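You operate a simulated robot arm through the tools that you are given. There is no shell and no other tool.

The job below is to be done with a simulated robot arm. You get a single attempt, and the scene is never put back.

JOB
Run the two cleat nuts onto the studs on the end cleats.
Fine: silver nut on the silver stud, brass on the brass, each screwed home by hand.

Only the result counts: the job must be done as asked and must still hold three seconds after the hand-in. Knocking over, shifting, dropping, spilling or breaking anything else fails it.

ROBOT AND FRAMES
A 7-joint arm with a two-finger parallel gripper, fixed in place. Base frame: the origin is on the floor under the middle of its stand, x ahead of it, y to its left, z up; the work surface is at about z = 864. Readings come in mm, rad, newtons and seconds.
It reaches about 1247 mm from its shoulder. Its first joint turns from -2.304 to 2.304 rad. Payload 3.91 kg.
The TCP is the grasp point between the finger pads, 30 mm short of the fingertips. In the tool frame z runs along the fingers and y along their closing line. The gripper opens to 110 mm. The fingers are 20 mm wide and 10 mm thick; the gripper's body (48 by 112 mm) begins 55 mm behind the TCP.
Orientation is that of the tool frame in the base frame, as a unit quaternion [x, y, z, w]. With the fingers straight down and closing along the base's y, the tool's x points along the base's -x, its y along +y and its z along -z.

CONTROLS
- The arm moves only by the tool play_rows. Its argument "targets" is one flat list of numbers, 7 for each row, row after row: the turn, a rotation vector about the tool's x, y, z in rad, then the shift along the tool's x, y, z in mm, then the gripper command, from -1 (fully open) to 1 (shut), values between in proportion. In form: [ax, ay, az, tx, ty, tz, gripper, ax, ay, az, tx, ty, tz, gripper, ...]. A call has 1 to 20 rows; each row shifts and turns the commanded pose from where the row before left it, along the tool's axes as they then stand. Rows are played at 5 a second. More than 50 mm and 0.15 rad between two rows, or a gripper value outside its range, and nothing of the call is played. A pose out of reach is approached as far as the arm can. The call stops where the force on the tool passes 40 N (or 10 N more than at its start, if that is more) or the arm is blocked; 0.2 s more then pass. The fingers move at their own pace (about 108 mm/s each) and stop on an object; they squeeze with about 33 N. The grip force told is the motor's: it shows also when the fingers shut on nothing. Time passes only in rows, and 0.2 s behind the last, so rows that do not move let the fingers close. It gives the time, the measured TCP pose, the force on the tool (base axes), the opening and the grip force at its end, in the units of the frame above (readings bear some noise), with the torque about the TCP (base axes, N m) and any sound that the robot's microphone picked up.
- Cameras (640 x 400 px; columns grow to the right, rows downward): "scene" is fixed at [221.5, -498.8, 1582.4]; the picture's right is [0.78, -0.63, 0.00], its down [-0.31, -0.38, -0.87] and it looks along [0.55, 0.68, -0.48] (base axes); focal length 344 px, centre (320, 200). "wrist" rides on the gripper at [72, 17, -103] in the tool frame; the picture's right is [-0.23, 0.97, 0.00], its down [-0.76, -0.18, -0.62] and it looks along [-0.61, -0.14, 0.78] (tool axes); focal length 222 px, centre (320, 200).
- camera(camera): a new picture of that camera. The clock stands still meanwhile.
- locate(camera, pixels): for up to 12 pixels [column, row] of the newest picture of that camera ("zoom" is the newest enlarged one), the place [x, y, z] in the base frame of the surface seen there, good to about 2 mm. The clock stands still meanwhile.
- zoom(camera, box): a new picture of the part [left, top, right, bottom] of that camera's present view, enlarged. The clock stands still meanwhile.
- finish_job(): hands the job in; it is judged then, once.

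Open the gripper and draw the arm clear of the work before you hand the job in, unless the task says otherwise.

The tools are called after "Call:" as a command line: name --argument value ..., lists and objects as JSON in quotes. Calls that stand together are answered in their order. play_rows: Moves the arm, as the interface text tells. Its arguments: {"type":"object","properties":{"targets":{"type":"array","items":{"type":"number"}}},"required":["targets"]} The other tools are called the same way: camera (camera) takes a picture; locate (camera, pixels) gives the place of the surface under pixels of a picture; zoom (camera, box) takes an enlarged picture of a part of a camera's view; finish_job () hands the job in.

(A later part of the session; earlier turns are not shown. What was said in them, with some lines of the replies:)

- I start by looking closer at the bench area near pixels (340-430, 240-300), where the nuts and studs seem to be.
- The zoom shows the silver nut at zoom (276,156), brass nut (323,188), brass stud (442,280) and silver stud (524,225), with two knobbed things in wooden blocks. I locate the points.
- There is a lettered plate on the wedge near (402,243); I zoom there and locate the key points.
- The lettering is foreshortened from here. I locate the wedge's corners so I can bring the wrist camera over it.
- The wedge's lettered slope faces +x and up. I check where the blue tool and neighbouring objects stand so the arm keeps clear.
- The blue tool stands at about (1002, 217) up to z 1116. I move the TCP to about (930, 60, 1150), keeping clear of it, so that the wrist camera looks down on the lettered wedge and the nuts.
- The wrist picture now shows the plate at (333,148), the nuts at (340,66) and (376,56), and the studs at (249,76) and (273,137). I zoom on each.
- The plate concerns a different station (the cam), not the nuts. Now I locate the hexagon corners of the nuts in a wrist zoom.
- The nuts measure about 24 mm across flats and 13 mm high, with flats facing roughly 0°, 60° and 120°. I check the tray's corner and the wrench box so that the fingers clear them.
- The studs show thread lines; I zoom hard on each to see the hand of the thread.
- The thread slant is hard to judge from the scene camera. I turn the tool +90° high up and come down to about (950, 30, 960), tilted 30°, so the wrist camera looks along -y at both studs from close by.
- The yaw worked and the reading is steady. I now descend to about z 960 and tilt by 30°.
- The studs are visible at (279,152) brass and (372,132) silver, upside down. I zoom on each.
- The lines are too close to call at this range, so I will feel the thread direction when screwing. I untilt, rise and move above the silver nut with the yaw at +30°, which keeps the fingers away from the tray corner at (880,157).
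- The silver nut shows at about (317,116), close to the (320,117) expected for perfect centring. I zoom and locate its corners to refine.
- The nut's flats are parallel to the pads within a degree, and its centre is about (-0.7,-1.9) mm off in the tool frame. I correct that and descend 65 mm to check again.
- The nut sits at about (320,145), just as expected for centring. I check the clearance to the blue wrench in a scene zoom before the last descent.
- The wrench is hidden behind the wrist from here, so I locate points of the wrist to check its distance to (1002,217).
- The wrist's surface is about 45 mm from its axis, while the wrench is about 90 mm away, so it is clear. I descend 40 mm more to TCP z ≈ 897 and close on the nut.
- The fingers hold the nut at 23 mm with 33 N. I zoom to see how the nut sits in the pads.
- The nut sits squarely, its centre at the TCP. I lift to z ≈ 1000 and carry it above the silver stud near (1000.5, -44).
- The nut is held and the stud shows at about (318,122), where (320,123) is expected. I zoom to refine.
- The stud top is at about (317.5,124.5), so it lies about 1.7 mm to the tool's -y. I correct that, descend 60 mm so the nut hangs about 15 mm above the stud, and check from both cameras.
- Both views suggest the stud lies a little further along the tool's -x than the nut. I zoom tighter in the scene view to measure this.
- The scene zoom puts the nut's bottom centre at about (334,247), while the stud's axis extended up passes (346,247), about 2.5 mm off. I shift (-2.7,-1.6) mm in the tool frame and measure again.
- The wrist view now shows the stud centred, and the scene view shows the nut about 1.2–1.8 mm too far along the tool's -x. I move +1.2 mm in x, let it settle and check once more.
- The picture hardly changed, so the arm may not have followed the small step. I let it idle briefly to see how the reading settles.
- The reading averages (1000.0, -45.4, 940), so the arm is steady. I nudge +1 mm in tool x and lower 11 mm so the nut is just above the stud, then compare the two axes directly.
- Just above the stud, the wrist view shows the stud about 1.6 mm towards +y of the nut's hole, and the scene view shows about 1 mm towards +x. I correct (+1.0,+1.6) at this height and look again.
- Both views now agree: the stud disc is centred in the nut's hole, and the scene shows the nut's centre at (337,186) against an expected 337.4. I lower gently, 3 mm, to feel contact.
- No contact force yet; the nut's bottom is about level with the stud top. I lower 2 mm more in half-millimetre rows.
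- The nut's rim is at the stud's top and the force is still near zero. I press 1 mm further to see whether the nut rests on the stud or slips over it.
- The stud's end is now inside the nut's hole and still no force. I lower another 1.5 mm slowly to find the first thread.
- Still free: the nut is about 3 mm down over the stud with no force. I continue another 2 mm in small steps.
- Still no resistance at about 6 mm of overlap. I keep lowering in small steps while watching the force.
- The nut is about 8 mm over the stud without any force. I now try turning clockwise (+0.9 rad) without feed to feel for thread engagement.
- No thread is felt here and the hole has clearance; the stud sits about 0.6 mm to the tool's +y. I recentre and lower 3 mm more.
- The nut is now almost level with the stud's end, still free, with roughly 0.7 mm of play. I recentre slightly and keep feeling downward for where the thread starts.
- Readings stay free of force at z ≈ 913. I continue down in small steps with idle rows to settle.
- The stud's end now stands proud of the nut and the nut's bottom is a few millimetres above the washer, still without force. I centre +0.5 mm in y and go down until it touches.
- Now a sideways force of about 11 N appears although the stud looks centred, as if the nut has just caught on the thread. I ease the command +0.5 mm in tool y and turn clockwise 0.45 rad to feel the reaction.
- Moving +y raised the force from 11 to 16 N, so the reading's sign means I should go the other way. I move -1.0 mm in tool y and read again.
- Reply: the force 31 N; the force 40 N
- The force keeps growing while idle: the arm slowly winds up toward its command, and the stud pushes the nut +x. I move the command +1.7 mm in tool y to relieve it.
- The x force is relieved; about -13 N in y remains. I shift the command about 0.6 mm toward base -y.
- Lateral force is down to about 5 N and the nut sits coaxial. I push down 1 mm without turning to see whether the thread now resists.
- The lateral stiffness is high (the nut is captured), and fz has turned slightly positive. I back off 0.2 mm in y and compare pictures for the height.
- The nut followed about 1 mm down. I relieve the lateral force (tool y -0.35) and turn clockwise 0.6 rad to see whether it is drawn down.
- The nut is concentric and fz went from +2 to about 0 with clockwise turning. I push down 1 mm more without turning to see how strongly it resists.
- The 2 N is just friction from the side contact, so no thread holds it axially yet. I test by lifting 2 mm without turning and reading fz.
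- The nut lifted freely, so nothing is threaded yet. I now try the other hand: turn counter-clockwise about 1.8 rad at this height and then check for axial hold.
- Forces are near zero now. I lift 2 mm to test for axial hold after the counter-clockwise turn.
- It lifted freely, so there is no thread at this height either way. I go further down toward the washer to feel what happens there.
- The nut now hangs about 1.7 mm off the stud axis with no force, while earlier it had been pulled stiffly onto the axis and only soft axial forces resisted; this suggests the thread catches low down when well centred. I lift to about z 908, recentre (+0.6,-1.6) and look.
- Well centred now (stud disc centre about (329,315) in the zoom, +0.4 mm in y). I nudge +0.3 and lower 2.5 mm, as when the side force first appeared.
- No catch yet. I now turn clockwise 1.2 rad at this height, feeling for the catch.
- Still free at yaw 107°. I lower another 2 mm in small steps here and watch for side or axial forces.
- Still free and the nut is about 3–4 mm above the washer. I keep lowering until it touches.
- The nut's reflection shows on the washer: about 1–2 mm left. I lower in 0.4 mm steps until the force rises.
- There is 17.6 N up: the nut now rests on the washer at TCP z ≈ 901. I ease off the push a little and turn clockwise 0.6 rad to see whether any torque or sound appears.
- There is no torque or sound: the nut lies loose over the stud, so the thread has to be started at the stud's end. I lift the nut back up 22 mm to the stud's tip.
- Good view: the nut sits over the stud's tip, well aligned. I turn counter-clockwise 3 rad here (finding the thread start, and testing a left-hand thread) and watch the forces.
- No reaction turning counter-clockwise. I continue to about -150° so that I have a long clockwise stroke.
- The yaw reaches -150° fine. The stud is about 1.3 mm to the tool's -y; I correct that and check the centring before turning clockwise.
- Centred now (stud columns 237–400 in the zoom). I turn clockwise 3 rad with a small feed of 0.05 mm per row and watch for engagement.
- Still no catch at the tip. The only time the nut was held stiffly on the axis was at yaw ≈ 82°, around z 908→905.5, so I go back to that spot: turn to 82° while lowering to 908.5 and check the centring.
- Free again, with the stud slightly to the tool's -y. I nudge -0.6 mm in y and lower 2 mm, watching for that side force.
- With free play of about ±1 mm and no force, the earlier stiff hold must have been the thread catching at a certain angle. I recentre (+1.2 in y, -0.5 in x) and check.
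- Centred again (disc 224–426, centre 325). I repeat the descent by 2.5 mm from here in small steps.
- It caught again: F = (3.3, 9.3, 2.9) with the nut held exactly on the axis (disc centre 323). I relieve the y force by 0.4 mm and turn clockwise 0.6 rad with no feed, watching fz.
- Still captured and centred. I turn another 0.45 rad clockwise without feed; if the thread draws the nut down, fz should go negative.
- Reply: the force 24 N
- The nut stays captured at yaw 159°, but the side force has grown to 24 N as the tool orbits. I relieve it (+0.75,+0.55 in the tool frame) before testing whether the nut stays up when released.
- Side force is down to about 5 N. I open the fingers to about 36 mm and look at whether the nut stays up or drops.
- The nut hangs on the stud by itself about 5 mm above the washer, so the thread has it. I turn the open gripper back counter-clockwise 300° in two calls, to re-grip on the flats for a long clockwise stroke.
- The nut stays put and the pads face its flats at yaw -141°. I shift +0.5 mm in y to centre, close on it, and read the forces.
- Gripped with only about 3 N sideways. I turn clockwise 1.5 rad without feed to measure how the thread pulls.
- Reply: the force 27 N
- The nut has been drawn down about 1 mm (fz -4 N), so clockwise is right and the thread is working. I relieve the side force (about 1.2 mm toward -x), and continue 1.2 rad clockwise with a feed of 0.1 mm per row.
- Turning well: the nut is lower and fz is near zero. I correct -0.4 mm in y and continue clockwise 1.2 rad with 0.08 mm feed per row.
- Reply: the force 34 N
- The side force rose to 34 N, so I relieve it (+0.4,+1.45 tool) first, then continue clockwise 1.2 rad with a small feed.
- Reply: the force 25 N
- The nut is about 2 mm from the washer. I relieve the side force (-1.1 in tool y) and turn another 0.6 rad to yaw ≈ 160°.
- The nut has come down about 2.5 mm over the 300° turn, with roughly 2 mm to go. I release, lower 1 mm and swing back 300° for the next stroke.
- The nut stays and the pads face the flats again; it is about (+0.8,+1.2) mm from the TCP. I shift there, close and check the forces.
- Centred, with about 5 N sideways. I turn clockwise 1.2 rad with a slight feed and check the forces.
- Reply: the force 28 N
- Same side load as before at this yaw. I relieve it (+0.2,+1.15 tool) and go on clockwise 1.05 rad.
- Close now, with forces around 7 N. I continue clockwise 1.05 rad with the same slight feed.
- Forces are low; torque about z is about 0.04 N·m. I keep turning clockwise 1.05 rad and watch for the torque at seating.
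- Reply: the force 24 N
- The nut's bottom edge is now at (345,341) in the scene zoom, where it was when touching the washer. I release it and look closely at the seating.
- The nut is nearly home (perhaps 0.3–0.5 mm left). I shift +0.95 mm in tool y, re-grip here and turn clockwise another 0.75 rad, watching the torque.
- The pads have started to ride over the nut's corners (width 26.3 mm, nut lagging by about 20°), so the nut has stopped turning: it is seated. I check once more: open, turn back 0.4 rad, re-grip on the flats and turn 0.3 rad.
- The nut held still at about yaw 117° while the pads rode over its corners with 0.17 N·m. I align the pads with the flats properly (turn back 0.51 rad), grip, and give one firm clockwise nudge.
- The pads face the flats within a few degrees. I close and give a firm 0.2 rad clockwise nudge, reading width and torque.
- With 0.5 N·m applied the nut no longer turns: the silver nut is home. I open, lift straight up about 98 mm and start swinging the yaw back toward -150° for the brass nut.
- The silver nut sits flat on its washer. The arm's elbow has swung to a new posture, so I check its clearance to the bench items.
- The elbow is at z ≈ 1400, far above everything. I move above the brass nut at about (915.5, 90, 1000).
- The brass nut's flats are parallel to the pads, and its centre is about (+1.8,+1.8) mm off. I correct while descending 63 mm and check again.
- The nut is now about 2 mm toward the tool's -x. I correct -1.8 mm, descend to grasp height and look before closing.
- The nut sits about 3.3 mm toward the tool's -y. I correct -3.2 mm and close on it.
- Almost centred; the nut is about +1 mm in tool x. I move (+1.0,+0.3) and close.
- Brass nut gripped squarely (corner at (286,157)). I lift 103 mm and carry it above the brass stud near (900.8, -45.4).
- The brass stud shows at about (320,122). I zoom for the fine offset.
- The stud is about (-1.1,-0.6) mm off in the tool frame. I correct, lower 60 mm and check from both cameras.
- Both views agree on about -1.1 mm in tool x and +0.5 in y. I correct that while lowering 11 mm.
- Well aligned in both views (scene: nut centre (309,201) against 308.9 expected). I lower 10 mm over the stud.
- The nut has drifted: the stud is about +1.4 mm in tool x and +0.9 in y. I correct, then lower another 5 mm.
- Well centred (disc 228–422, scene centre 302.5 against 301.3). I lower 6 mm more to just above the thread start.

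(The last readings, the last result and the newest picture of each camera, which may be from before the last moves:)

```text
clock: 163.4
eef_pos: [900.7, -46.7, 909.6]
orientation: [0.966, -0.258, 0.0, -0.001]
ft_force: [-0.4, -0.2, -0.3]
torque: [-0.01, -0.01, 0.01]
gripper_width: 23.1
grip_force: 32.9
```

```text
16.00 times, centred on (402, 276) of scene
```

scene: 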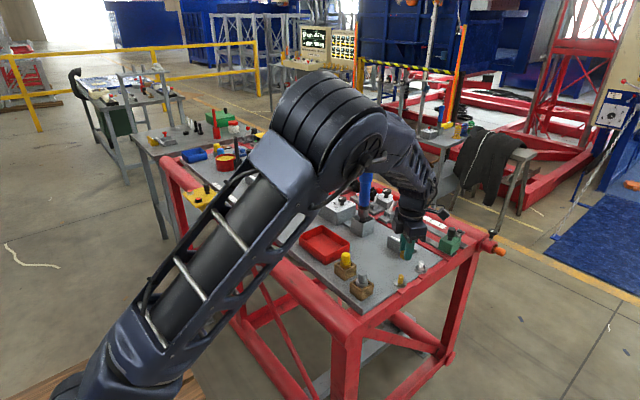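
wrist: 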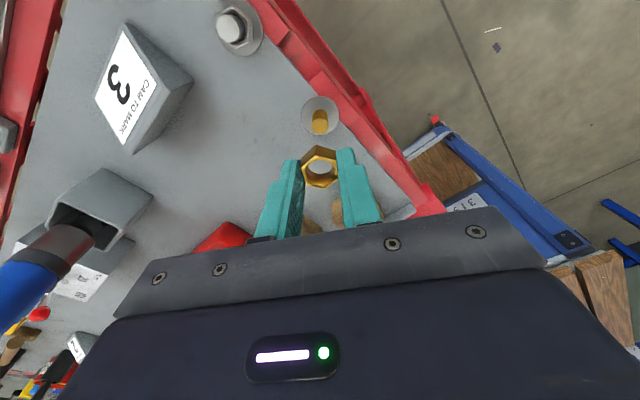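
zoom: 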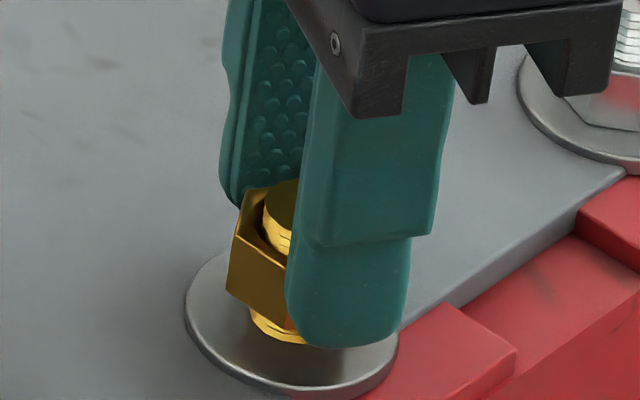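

The stud is about 0.7 mm toward the tool's -y. I correct (-0.4,-0.7) and lower 2 mm, watching for the catch.

Call:
play_rows --targets '[0, 0, 0, -0.4, -0.7, 0, 1, 0, 0, 0, 0, 0, 0, 1, 0, 0, 0, 0, 0, 0.5, 1, 0, 0, 0, 0, 0, 0.5, 1, 0, 0, 0, 0, 0, 0.5, 1, 0, 0, 0, 0, 0, 0.5, 1, 0, 0, 0, 0, 0, 0, 1, 0, 0, 0, 0, 0, 0, 1]'

Call:
zoom --camera "wrist" --box '[280, 135, 360, 185]'

Call:
zoom --camera "scene" --box '[382, 263, 422, 288]'

```text
clock: 165.2
eef_pos: [900.1, -46.2, 905.2]
orientation: [0.966, -0.258, 0.001, 0.0]
ft_force: [11.0, -3.0, -3.2]
torque: [-0.13, -0.39, -0.01]
gripper_width: 23.1
grip_force: 33.2
```

```text
8.00 times, centred on (320, 160) of wrist
```

zoom: 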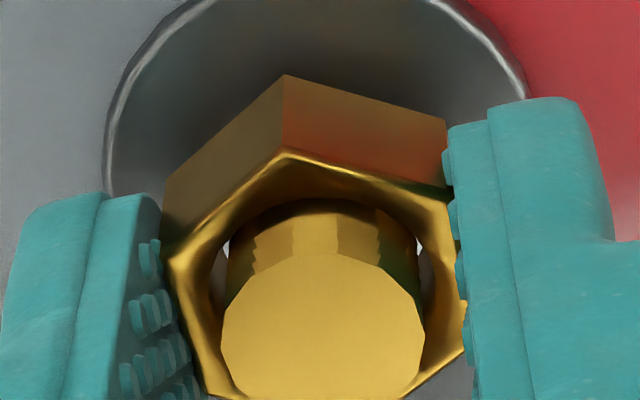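

```text
16.00 times, centred on (402, 276) of scene
```

zoom: 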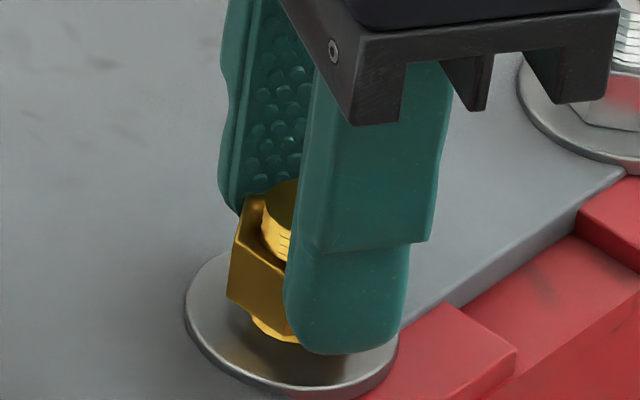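

The brass nut caught: F = (11, -3, -3.2) and the nut is exactly concentric (disc centre 323). I relieve the side force and turn clockwise 1.2 rad with 0.07 mm feed per row.

Call:
play_rows --targets '[0, 0, 0, 0.5, -0.1, 0.2, 1, 0, 0, 0, 0, 0, 0, 1, 0, 0, 0.15, 0, 0, 0.07, 1, 0, 0, 0.15, 0, 0, 0.07, 1, 0, 0, 0.15, 0, 0, 0.07, 1, 0, 0, 0.15, 0, 0, 0.07, 1, 0, 0, 0.15, 0, 0, 0.07, 1, 0, 0, 0.15, 0, 0, 0.07, 1, 0, 0, 0.15, 0, 0, 0.07, 1, 0, 0, 0.15, 0, 0, 0.07, 1]'

Call:
zoom --camera "wrist" --box '[280, 135, 360, 185]'

Call:
zoom --camera "scene" --box '[382, 263, 422, 288]'

```text
clock: 167.4
eef_pos: [900.5, -43.8, 905.4]
orientation: [-0.651, 0.759, 0.0, 0.0]
ft_force: [-12.6, -17.6, -2.5]
torque: [-0.53, 0.43, 0.0]
gripper_width: 23.4
grip_force: 32.8
```

```text
8.00 times, centred on (320, 160) of wrist
```

zoom: 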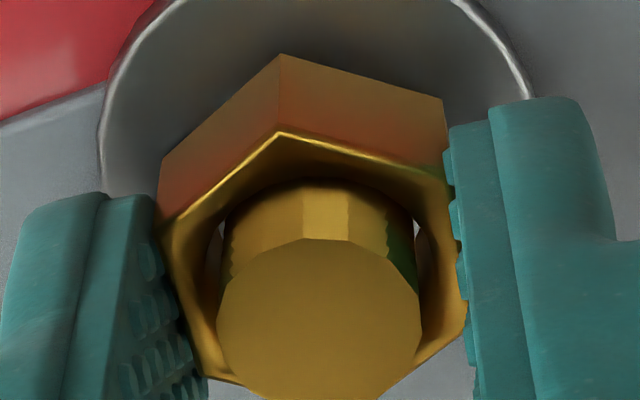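

```text
16.00 times, centred on (402, 276) of scene
```

zoom: 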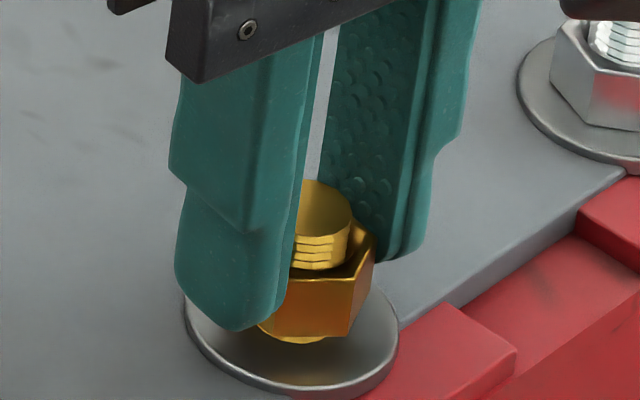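

Still captured. I relieve the side force (+0.85,+0.4 tool) and continue clockwise 1.2 rad.

Call:
play_rows --targets '[0, 0, 0, 0.45, 0.2, 0.1, 1, 0, 0, 0, 0.4, 0.2, 0.1, 1, 0, 0, 0, 0, 0, 0, 1, 0, 0, 0.15, 0, 0, 0.07, 1, 0, 0, 0.15, 0, 0, 0.07, 1, 0, 0, 0.15, 0, 0, 0.07, 1, 0, 0, 0.15, 0, 0, 0.07, 1, 0, 0, 0.15, 0, 0, 0.07, 1, 0, 0, 0.15, 0, 0, 0.07, 1, 0, 0, 0.15, 0, 0, 0.07, 1]'

Call:
zoom --camera "wrist" --box '[280, 135, 360, 185]'

Call:
zoom --camera "scene" --box '[382, 263, 422, 288]'

```text
clock: 169.6
eef_pos: [901.1, -45.7, 904.7]
orientation: [-0.183, 0.983, 0.0, 0.0]
ft_force: [-19.2, 12.3, -10.5]
torque: [0.36, 0.49, 0.02]
gripper_width: 23.4
grip_force: 33.3
```

```text
8.00 times, centred on (320, 160) of wrist
```

zoom: 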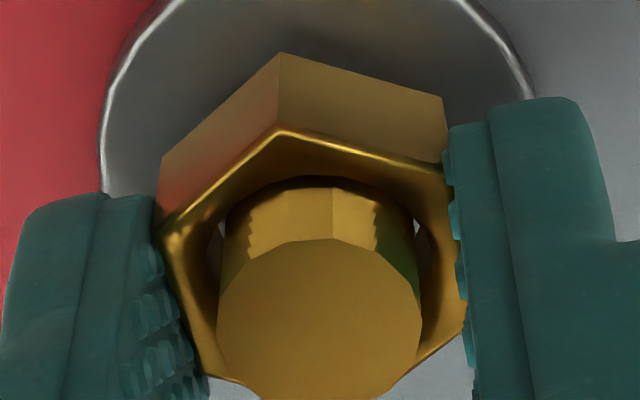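

```text
16.00 times, centred on (402, 276) of scene
```

zoom: 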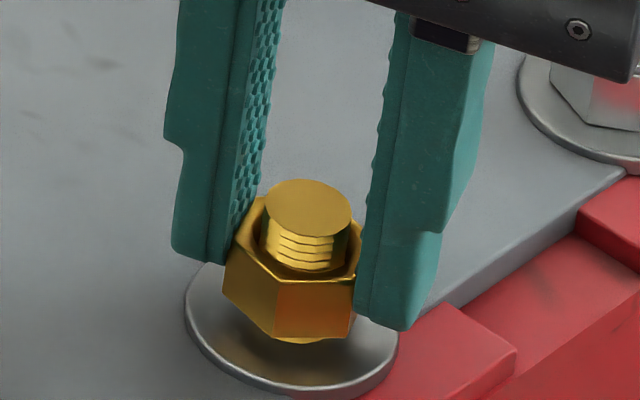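

fz is -10 N, so the thread pulls the nut down faster than I feed; right-handed as well. I lower 0.8 mm, relieve the side force (+0.6,+0.8) and continue with 0.09 mm feed per row.

Call:
play_rows --targets '[0, 0, 0, 0.3, 0.4, 0.4, 1, 0, 0, 0, 0.3, 0.4, 0.4, 1, 0, 0, 0, 0, 0, 0, 1, 0, 0, 0.15, 0, 0, 0.09, 1, 0, 0, 0.15, 0, 0, 0.09, 1, 0, 0, 0.15, 0, 0, 0.09, 1, 0, 0, 0.15, 0, 0, 0.09, 1, 0, 0, 0.15, 0, 0, 0.09, 1, 0, 0, 0.15, 0, 0, 0.09, 1, 0, 0, 0.15, 0, 0, 0.09, 1]'

Call:
zoom --camera "wrist" --box '[280, 135, 360, 185]'

Call:
zoom --camera "scene" --box '[382, 263, 422, 288]'

```text
clock: 171.8
eef_pos: [901.0, -45.7, 902.7]
orientation: [0.335, 0.942, 0.0, 0.001]
ft_force: [16.7, 2.4, -0.9]
torque: [0.04, -0.58, -0.03]
gripper_width: 23.3
grip_force: 32.9
```

```text
8.00 times, centred on (320, 160) of wrist
```

zoom: 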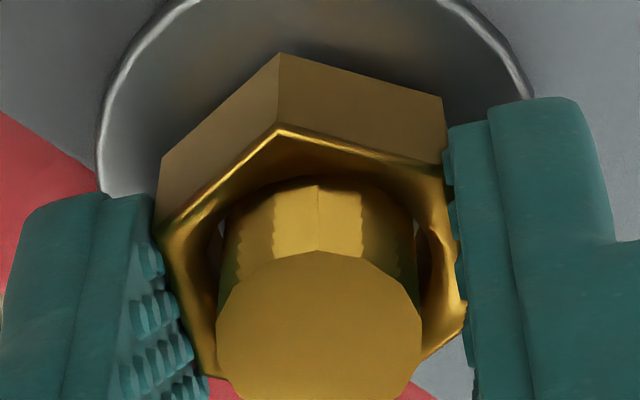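

```text
16.00 times, centred on (402, 276) of scene
```

zoom: 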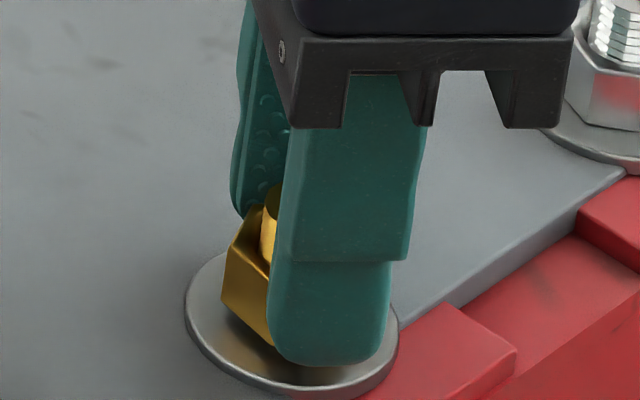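

Turning well. I relieve (-0.5,+0.5) and continue clockwise another 1.05 rad.

Call:
play_rows --targets '[0, 0, 0, -0.25, 0.25, 0, 1, 0, 0, 0, -0.25, 0.25, 0, 1, 0, 0, 0, 0, 0, 0, 1, 0, 0, 0.15, 0, 0, 0.08, 1, 0, 0, 0.15, 0, 0, 0.08, 1, 0, 0, 0.15, 0, 0, 0.08, 1, 0, 0, 0.15, 0, 0, 0.08, 1, 0, 0, 0.15, 0, 0, 0.08, 1, 0, 0, 0.15, 0, 0, 0.08, 1, 0, 0, 0.15, 0, 0, 0.08, 1]'

Call:
zoom --camera "wrist" --box '[280, 135, 360, 185]'

Call:
zoom --camera "scene" --box '[382, 263, 422, 288]'

```text
clock: 174.0
eef_pos: [898.8, -45.1, 902.4]
orientation: [0.762, 0.647, 0.0, 0.0]
ft_force: [6.2, -8.1, -1.2]
torque: [-0.29, -0.2, 0.0]
gripper_width: 23.1
grip_force: 32.2
```

```text
8.00 times, centred on (320, 160) of wrist
```

zoom: 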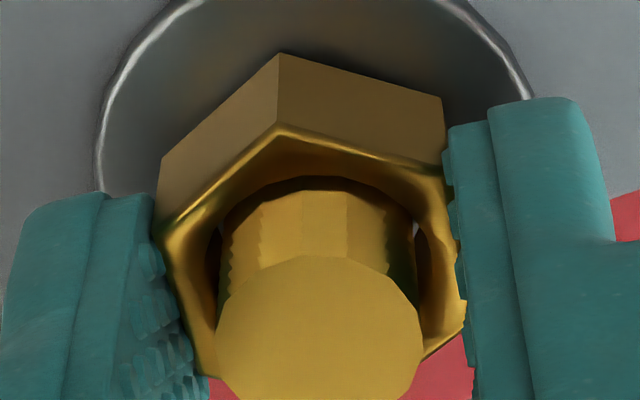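

```text
16.00 times, centred on (402, 276) of scene
```

zoom: 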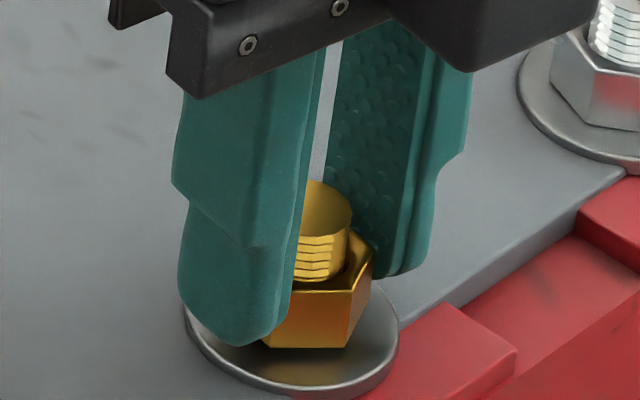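

Going well at yaw 99°. Small correction (-0.3,+0.3) and a further 0.9 rad clockwise.

Call:
play_rows --targets '[0, 0, 0, -0.3, 0.3, 0, 1, 0, 0, 0, 0, 0, 0, 1, 0, 0, 0.15, 0, 0, 0.06, 1, 0, 0, 0.15, 0, 0, 0.06, 1, 0, 0, 0.15, 0, 0, 0.06, 1, 0, 0, 0.15, 0, 0, 0.06, 1, 0, 0, 0.15, 0, 0, 0.06, 1, 0, 0, 0.15, 0, 0, 0.06, 1]'

Call:
zoom --camera "wrist" --box '[280, 135, 360, 185]'

Call:
zoom --camera "scene" --box '[382, 263, 422, 288]'

```text
clock: 175.8
eef_pos: [899.5, -45.3, 900.8]
orientation: [0.967, 0.254, 0.001, -0.001]
ft_force: [-17.0, -6.5, 0.1]
torque: [-0.27, 0.52, -0.01]
gripper_width: 23.4
grip_force: 32.8
```

```text
8.00 times, centred on (320, 160) of wrist
```

zoom: 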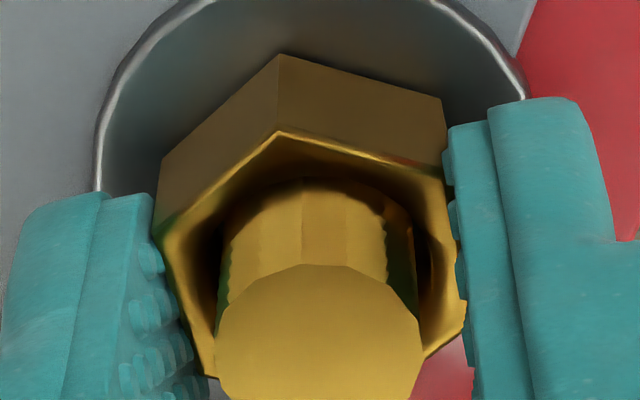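

```text
16.00 times, centred on (402, 276) of scene
```

zoom: 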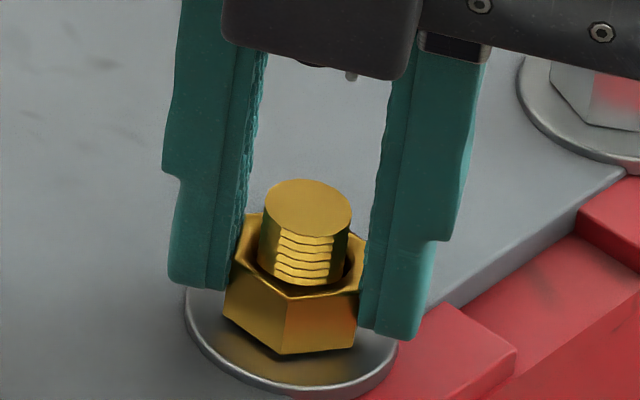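

The brass nut has come down steadily, with about 2 mm to go. I release it and swing back 300° to -149° for the next stroke.

Call:
play_rows --targets '[0, 0, 0, 0, 0, 0, 0.273, 0, 0, 0, 0, 0, 0, 0.273, 0, 0, -0.1496, 0, 0, 0, 0.273, 0, 0, -0.1496, 0, 0, 0, 0.273, 0, 0, -0.1496, 0, 0, 0, 0.273, 0, 0, -0.1496, 0, 0, 0, 0.273, 0, 0, -0.1496, 0, 0, 0, 0.273, 0, 0, -0.1496, 0, 0, 0, 0.273, 0, 0, -0.1496, 0, 0, 0, 0.273, 0, 0, -0.1496, 0, 0, 0, 0.273, 0, 0, -0.1496, 0, 0, 0, 0.273, 0, 0, -0.1496, 0, 0, 0, 0.273, 0, 0, -0.1496, 0, 0, 0, 0.273, 0, 0, -0.1496, 0, 0, 0, 0.273, 0, 0, -0.1496, 0, 0, 0, 0.273, 0, 0, -0.1496, 0, 0, 0, 0.273, 0, 0, -0.1496, 0, 0, 0, 0.273, 0, 0, -0.1496, 0, 0, 0, 0.273, 0, 0, -0.1496, 0, 0, 0, 0.273, 0, 0, -0.1496, 0, 0, 0, 0.273]'

Call:
play_rows --targets '[0, 0, -0.1496, 0, 0, 0, 0.273, 0, 0, -0.1496, 0, 0, 0, 0.273, 0, 0, -0.1496, 0, 0, 0, 0.273, 0, 0, -0.1496, 0, 0, 0, 0.273, 0, 0, -0.1496, 0, 0, 0, 0.273, 0, 0, -0.1496, 0, 0, 0, 0.273, 0, 0, -0.1496, 0, 0, 0, 0.273, 0, 0, -0.1496, 0, 0, 0, 0.273, 0, 0, -0.1496, 0, 0, 0, 0.273, 0, 0, -0.1496, 0, 0, 0, 0.273, 0, 0, -0.1496, 0, 0, 0, 0.273, 0, 0, -0.1496, 0, 0, 0, 0.273, 0, 0, -0.1496, 0, 0, 0, 0.273, 0, 0, -0.1496, 0, 0, 0, 0.273, 0, 0, -0.1496, 0, 0, 0, 0.273, 0, 0, -0.1496, 0, 0, 0, 0.273, 0, 0, -0.1496, 0, 0, 0, 0.273, 0, 0, 0, 0, 0, 0, 0.273, 0, 0, 0, 0, 0, 0, 0.273]'

Call:
zoom --camera "wrist" --box '[260, 122, 380, 197]'

Call:
zoom --camera "scene" --box '[382, 263, 422, 288]'

```text
clock: 180.0
eef_pos: [900.1, -45.3, 902.2]
orientation: [-0.033, 0.999, -0.001, 0.0]
ft_force: [0.2, -0.2, 0.6]
torque: [-0.01, 0.0, -0.02]
gripper_width: 40.0
grip_force: 0.1
```

```text
clock: 184.0
eef_pos: [901.6, -45.9, 902.1]
orientation: [0.965, -0.264, 0.0, 0.0]
ft_force: [-1.0, -0.3, 0.2]
torque: [0.0, 0.0, -0.01]
gripper_width: 39.9
grip_force: 0.1
```

```text
5.33 times, centred on (320, 160) of wrist
```

zoom: 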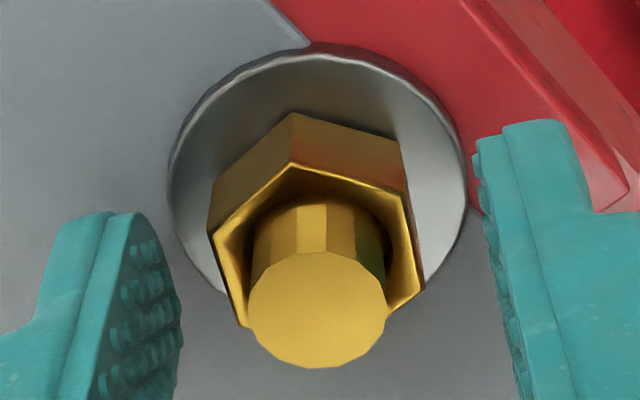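

```text
16.00 times, centred on (402, 276) of scene
```

zoom: 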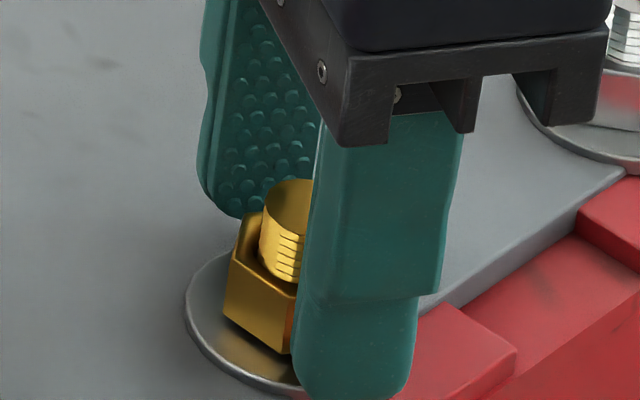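

The brass nut holds its place and faces the pads. I shift (+0.35,-0.2), close on it and read the forces.

Call:
play_rows --targets '[0, 0, 0, 0.35, -0.2, 0.3, 0.273, 0, 0, 0, 0, 0, 0, 0.273, 0, 0, 0, 0, 0, 0, 1, 0, 0, 0, 0, 0, 0, 1, 0, 0, 0, 0, 0, 0, 1]'

Call:
zoom --camera "wrist" --box '[280, 135, 360, 185]'

```text
clock: 185.2
eef_pos: [900.3, -45.6, 901.4]
orientation: [0.965, -0.264, 0.001, 0.0]
ft_force: [-1.7, -2.5, 0.3]
torque: [-0.08, 0.04, 0.0]
gripper_width: 23.2
grip_force: 32.9
```

```text
8.00 times, centred on (320, 160) of wrist
```

zoom: 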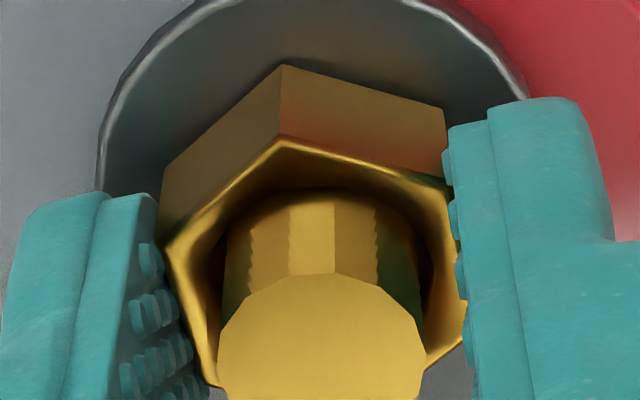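

Gripped with almost no side force. I turn clockwise 1.2 rad with a 0.05 mm feed per row.

Call:
play_rows --targets '[0, 0, 0.15, 0, 0, 0.05, 1, 0, 0, 0.15, 0, 0, 0.05, 1, 0, 0, 0.15, 0, 0, 0.05, 1, 0, 0, 0.15, 0, 0, 0.05, 1, 0, 0, 0.15, 0.1, 0.1, 0.05, 1, 0, 0, 0.15, 0.1, 0.1, 0.05, 1, 0, 0, 0.15, 0.1, 0.1, 0.05, 1, 0, 0, 0.15, 0.1, 0.1, 0.05, 1]'

Call:
zoom --camera "wrist" --box '[280, 135, 360, 185]'

Call:
zoom --camera "scene" --box '[382, 263, 422, 288]'

```text
clock: 187.0
eef_pos: [900.2, -46.0, 900.2]
orientation: [-0.646, 0.763, 0.0, 0.0]
ft_force: [-16.1, -4.6, -0.6]
torque: [-0.13, 0.46, 0.0]
gripper_width: 23.3
grip_force: 32.7
```

```text
8.00 times, centred on (320, 160) of wrist
```

zoom: 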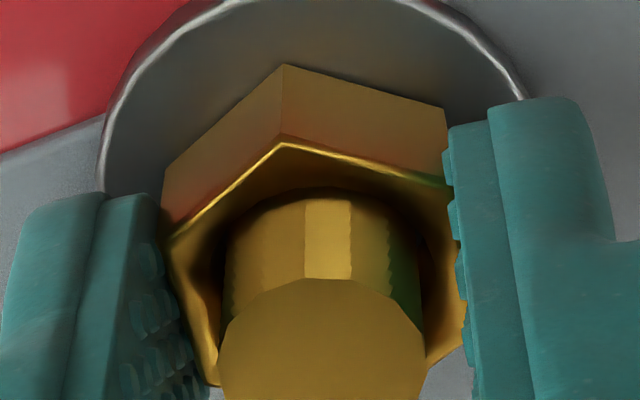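

```text
16.00 times, centred on (402, 276) of scene
```

zoom: 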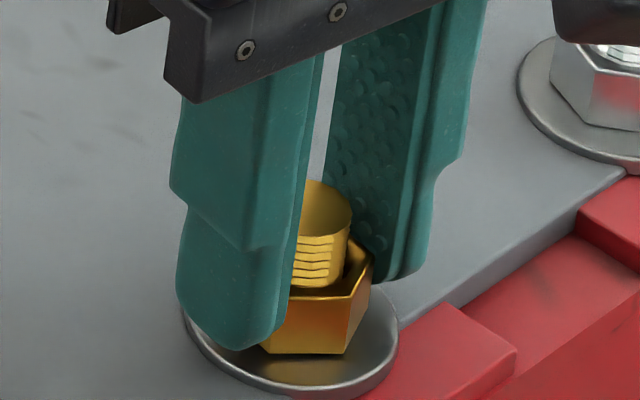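

I relieve (+0.3,+0.7) and go on clockwise 1.05 rad with a slight feed.

Call:
play_rows --targets '[0, 0, 0, 0.15, 0.35, 0, 1, 0, 0, 0, 0.15, 0.35, 0, 1, 0, 0, 0, 0, 0, 0, 1, 0, 0, 0.15, 0, 0, 0.03, 1, 0, 0, 0.15, 0, 0, 0.03, 1, 0, 0, 0.15, 0, 0, 0.03, 1, 0, 0, 0.15, 0, 0, 0.03, 1, 0, 0, 0.15, 0, 0, 0.03, 1, 0, 0, 0.15, 0, 0, 0.03, 1, 0, 0, 0.15, 0, 0, 0.03, 1]'

Call:
zoom --camera "wrist" --box '[280, 135, 360, 185]'

Call:
zoom --camera "scene" --box '[382, 263, 422, 288]'

```text
clock: 189.2
eef_pos: [900.5, -45.2, 900.9]
orientation: [-0.177, 0.984, 0.0, 0.0]
ft_force: [-8.8, 7.8, -0.9]
torque: [0.3, 0.3, -0.01]
gripper_width: 23.4
grip_force: 32.7
```

```text
8.00 times, centred on (320, 160) of wrist
```

zoom: 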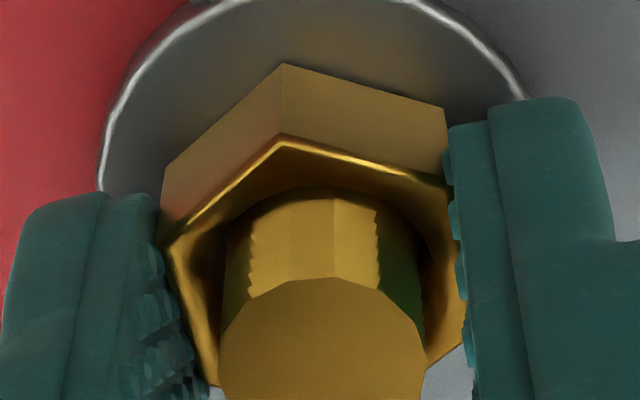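

```text
16.00 times, centred on (402, 276) of scene
```

zoom: 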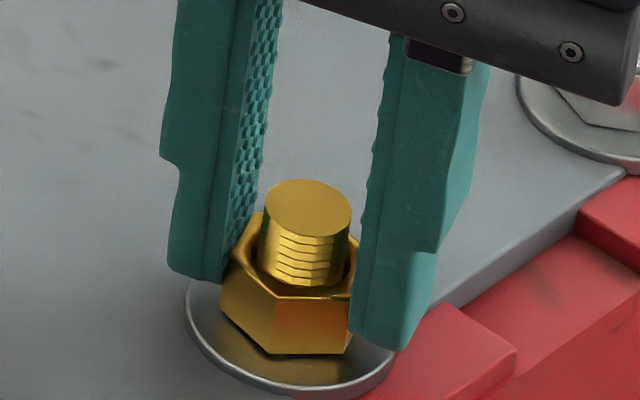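

I relieve (+0.25,+0.45) and turn a further 1.05 rad clockwise.

Call:
play_rows --targets '[0, 0, 0, 0.25, 0.45, 0, 1, 0, 0, 0, 0, 0, 0, 1, 0, 0, 0.15, 0, 0, 0.03, 1, 0, 0, 0.15, 0, 0, 0.03, 1, 0, 0, 0.15, 0, 0, 0.03, 1, 0, 0, 0.15, 0, 0, 0.03, 1, 0, 0, 0.15, 0, 0, 0.03, 1, 0, 0, 0.15, 0, 0, 0.03, 1, 0, 0, 0.15, 0, 0, 0.03, 1]'

Call:
zoom --camera "wrist" --box '[280, 135, 360, 185]'

Call:
zoom --camera "scene" --box '[382, 263, 422, 288]'

```text
clock: 191.2
eef_pos: [900.2, -45.9, 900.5]
orientation: [0.34, 0.941, 0.0, 0.001]
ft_force: [5.4, 12.6, 2.8]
torque: [0.25, -0.14, 0.11]
gripper_width: 26.2
grip_force: 32.8
```

```text
8.00 times, centred on (320, 160) of wrist
```

zoom: 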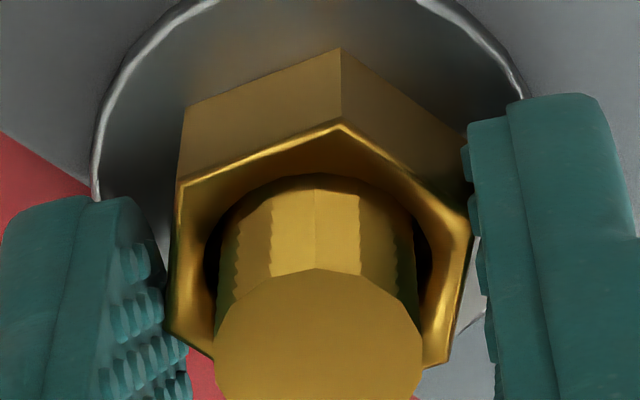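

```text
16.00 times, centred on (402, 276) of scene
```

zoom: 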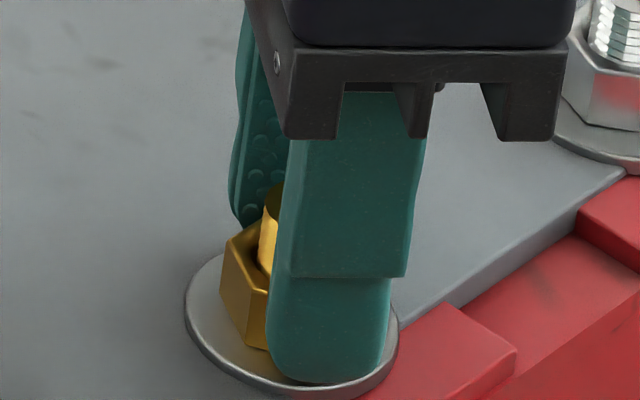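

The brass nut has stopped turning too (width 26.2, pads over its corners). I open and look at its seating from both cameras.

Call:
play_rows --targets '[0, 0, 0, 0, 0, 0, 0.273, 0, 0, 0, 0, 0, 0, 0.273, 0, 0, -0.15, 0, 0, 0, 0.273, 0, 0, -0.15, 0, 0, 0, 0.273, 0, 0, -0.15, 0, 0, 0, 0.273, 0, 0, -0.13, 0, 0, 0, 0.273, 0, 0, 0, 0, 0, 0, 0.273]'

Call:
zoom --camera "scene" --box '[382, 263, 422, 288]'

Call:
zoom --camera "wrist" --box '[260, 122, 380, 197]'

```text
clock: 192.8
eef_pos: [898.5, -45.3, 900.5]
orientation: [0.055, 0.998, 0.001, 0.0]
ft_force: [-0.3, -0.1, 0.3]
torque: [0.01, -0.01, 0.03]
gripper_width: 39.9
grip_force: 0.1
```

```text
16.00 times, centred on (402, 276) of scene
```

zoom: 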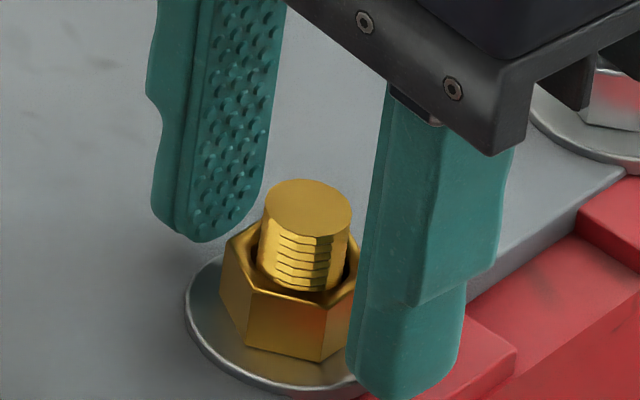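

```text
5.33 times, centred on (320, 160) of wrist
```

zoom: 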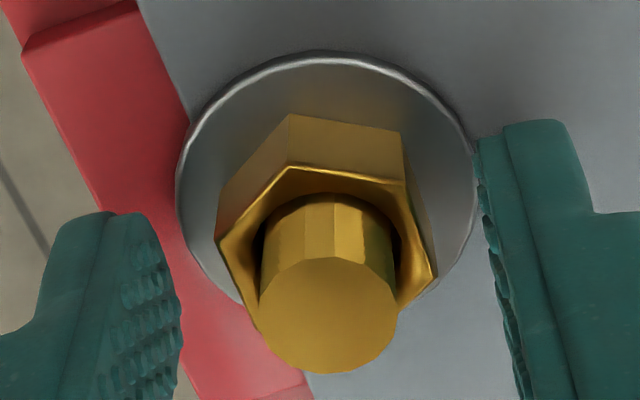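

The brass nut looks seated on its washer. I re-grip on the flats (shift +0.8 in y) and give a firm clockwise nudge to confirm with the torque.

Call:
play_rows --targets '[0, 0, 0, 0.3, 0.8, 0, 0.273, 0, 0, 0, 0, 0, 0, 0.273, 0, 0, 0, 0, 0, 0, 1, 0, 0, 0, 0, 0, 0, 1, 0, 0, 0, 0, 0, 0, 1]'

Call:
play_rows --targets '[0, 0, 0.07, 0, 0, 0, 1, 0, 0, 0.07, 0, 0, 0, 1, 0, 0, 0, 0, 0, 0, 1]'

Call:
play_rows --targets '[0, 0, 0.07, 0, 0, 0, 1, 0, 0, 0.07, 0, 0, 0, 1, 0, 0, 0, 0, 0, 0, 1]'

Call:
zoom --camera "wrist" --box '[280, 135, 360, 185]'

Call:
zoom --camera "scene" --box '[382, 263, 422, 288]'

```text
clock: 194.0
eef_pos: [899.5, -44.5, 900.1]
orientation: [0.056, 0.998, 0.0, 0.0]
ft_force: [1.1, 1.9, 0.0]
torque: [0.14, 0.0, 0.19]
gripper_width: 24.1
grip_force: 32.7
```

```text
clock: 194.8
eef_pos: [900.1, -44.9, 900.3]
orientation: [0.126, 0.992, 0.001, 0.001]
ft_force: [0.4, 0.3, 3.6]
torque: [0.06, -0.09, 0.51]
gripper_width: 25.1
grip_force: 33.0
```

```text
clock: 195.6
eef_pos: [899.6, -45.3, 900.3]
orientation: [0.195, 0.981, 0.001, 0.0]
ft_force: [0.0, -4.5, 8.8]
torque: [-0.14, 0.11, 0.37]
gripper_width: 26.2
grip_force: 33.0
```

```text
8.00 times, centred on (320, 160) of wrist
```

zoom: 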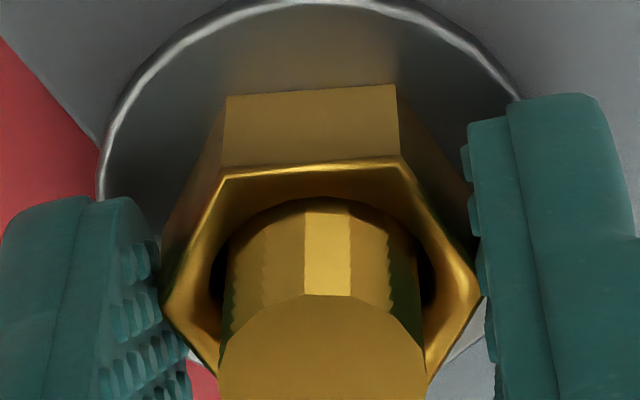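

```text
16.00 times, centred on (402, 276) of scene
```

zoom: 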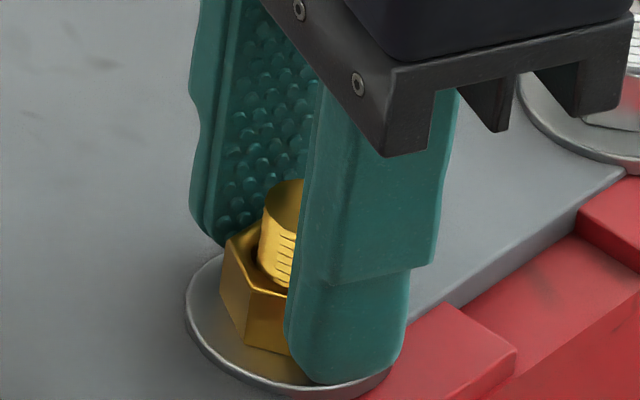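

The brass nut also holds against 0.5 N·m: it is home. I open, lift straight up 100 mm and look at both nuts.

Call:
play_rows --targets '[0, 0, 0, 0, 0, 0, 0.2, 0, 0, 0, 0, 0, 0, 0.2, 0, 0, 0, 0, 0, -8, 0.2, 0, 0, 0, 0, 0, -20, 0.2, 0, 0, 0, 0, 0, -35, 0.2, 0, 0, 0, 0, 0, -40, 0.2, 0, 0, 0, 0, 0, -45, 0.2, 0, 0, 0, 30, 7, 0, 0.2, 0, 0, 0, 40, 10, 0, 0.2, 0, 0, 0, 40, 10, 0, 0.2, 0, 0, 0, 40, 10, 0, 0.2, 0, 0, 0, 40, 10, 0, 0.2, 0, 0, 0, 0, 0, 0, 0.2]'

Call:
zoom --camera "scene" --box '[382, 245, 438, 295]'

Call:
camera --camera "scene"

Call:
camera --camera "wrist"

```text
clock: 198.4
eef_pos: [746.9, 72.4, 1049.4]
orientation: [0.195, 0.981, 0.0, 0.001]
ft_force: [0.3, 0.6, -0.7]
torque: [0.01, -0.03, 0.01]
gripper_width: 44.2
grip_force: 0.1
```

```text
8.00 times, centred on (410, 270) of scene
```

zoom: 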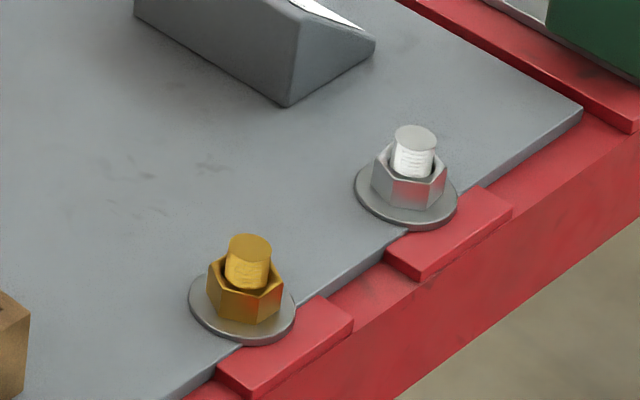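

```text
taken
```

scene: 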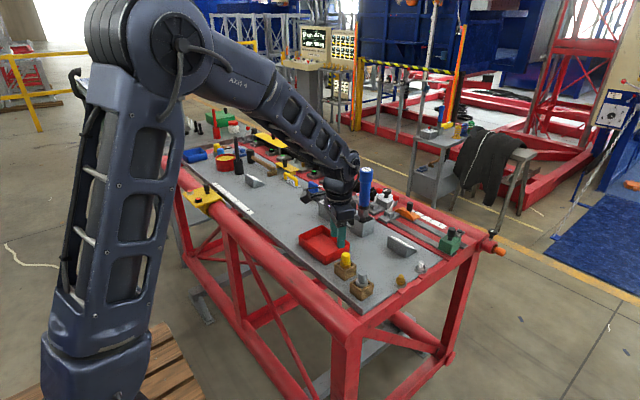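

```text
taken
```

wrist: 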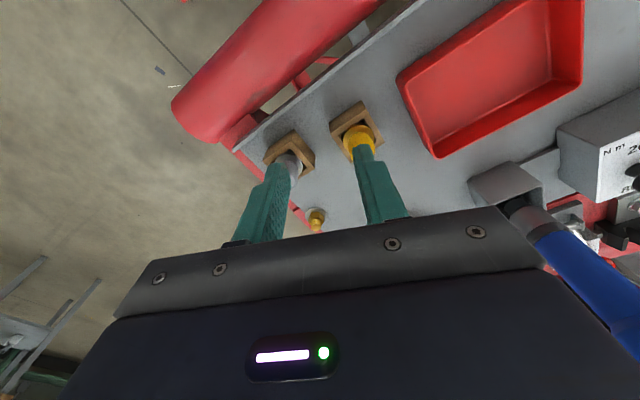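

Both nuts look level on their washers. I compare close-ups and measure the nut top heights before handing in.

Call:
zoom --camera "scene" --box '[401, 250, 441, 275]'

Call:
locate --camera "zoom" --pixels '[[275, 255], [320, 284], [370, 280], [320, 310], [300, 330], [250, 330], [370, 350], [335, 195]]'

Call:
zoom --camera "scene" --box '[382, 263, 422, 288]'

Call:
locate --camera "zoom" --pixels '[[243, 265], [290, 297], [340, 290], [290, 325], [215, 340], [340, 365], [307, 208]]'

```text
16.00 times, centred on (421, 262) of scene
```

zoom: 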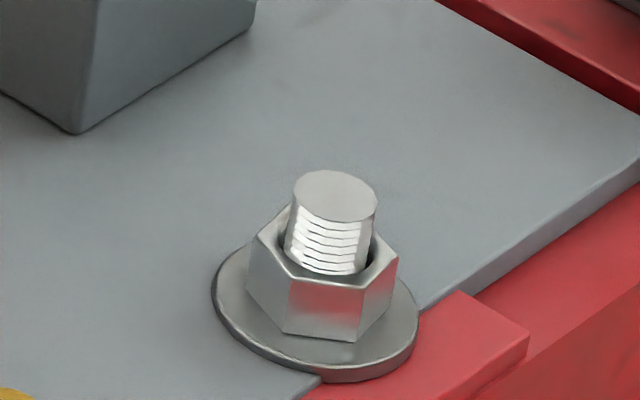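

```text
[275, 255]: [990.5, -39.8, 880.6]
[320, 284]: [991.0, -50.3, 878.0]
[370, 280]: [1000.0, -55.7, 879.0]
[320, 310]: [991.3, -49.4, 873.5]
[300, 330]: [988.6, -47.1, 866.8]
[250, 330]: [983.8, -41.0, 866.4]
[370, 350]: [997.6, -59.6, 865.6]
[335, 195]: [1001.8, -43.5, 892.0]
```

```text
16.00 times, centred on (402, 276) of scene
```

zoom: 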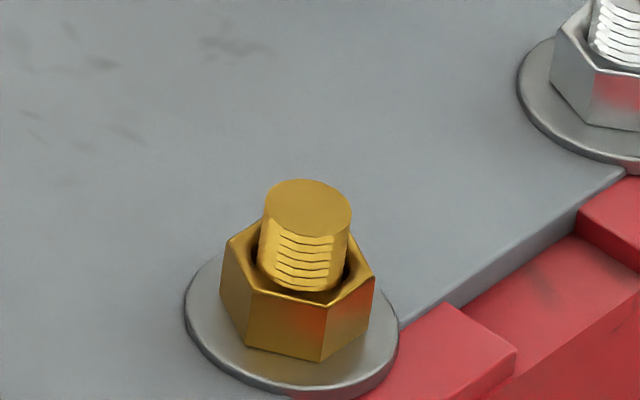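

```text
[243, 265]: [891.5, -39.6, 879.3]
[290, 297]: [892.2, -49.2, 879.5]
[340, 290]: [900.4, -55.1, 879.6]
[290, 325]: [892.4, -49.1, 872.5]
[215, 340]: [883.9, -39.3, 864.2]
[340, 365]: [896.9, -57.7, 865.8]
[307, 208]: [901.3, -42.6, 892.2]
```

Both nut tops measure about z 879 with the washers at 866, i.e. the 13 mm nuts sit flat and tight. I draw the arm up and back with the gripper open, then hand in.

Call:
play_rows --targets '[0, 0, 0, 0, 0, -40, -0.5, 0, 0, 0, 30, 10, -30, -1, 0, 0, 0, 40, 10, 0, -1, 0, 0, 0, 0, 0, 0, -1, 0, 0, 0, 0, 0, 0, -1]'

Call:
camera --camera "scene"

```text
clock: 199.6
eef_pos: [685.3, 114.1, 1120.6]
orientation: [0.194, 0.981, 0.0, 0.0]
ft_force: [-0.3, 0.1, -0.4]
torque: [0.01, 0.0, 0.02]
gripper_width: 110.0
grip_force: 0.0
```

```text
taken
```

scene: 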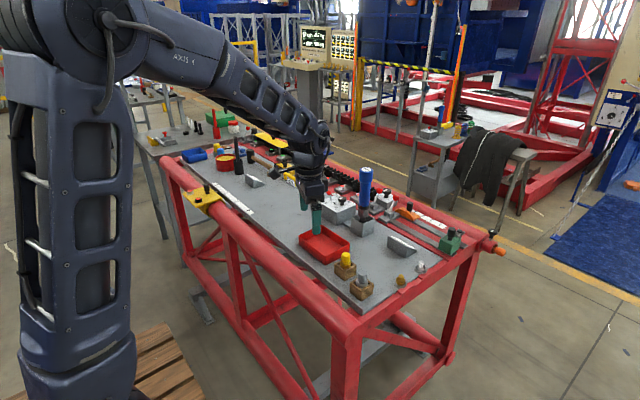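

The arm is clear with the gripper open, both nuts are tight on their own studs at (402,280) and (420,266), and nothing else has moved. I hand the job in.

Call:
finish_job

```text
The job is handed in.
```

Both nuts are screwed home: the silver nut on the silver stud, the brass nut on the brass stud.

- **Tightness:** both studs are right-hand threaded. At the end I applied about 0.5 N·m to each nut by the gripper and neither turned any further.
- **Seating:** both nuts measure flat on their washers, with nut tops at about z 879 and washers at about 866.
- **Starting the thread:** the nuts slid loosely over most of each stud, and the thread only caught about 5 mm above the washer. On the silver nut I ran it down to the washer unthreaded once before finding this. I lifted it back and started it properly. Both nuts then held on the stud unsupported while I re-gripped.
- **Surroundings:** I saw nothing else knocked or shifted in the last pictures. The arm is drawn back at about (685, 114, 1121) with the gripper fully open.

The job is handed in; I have not seen the judging result.
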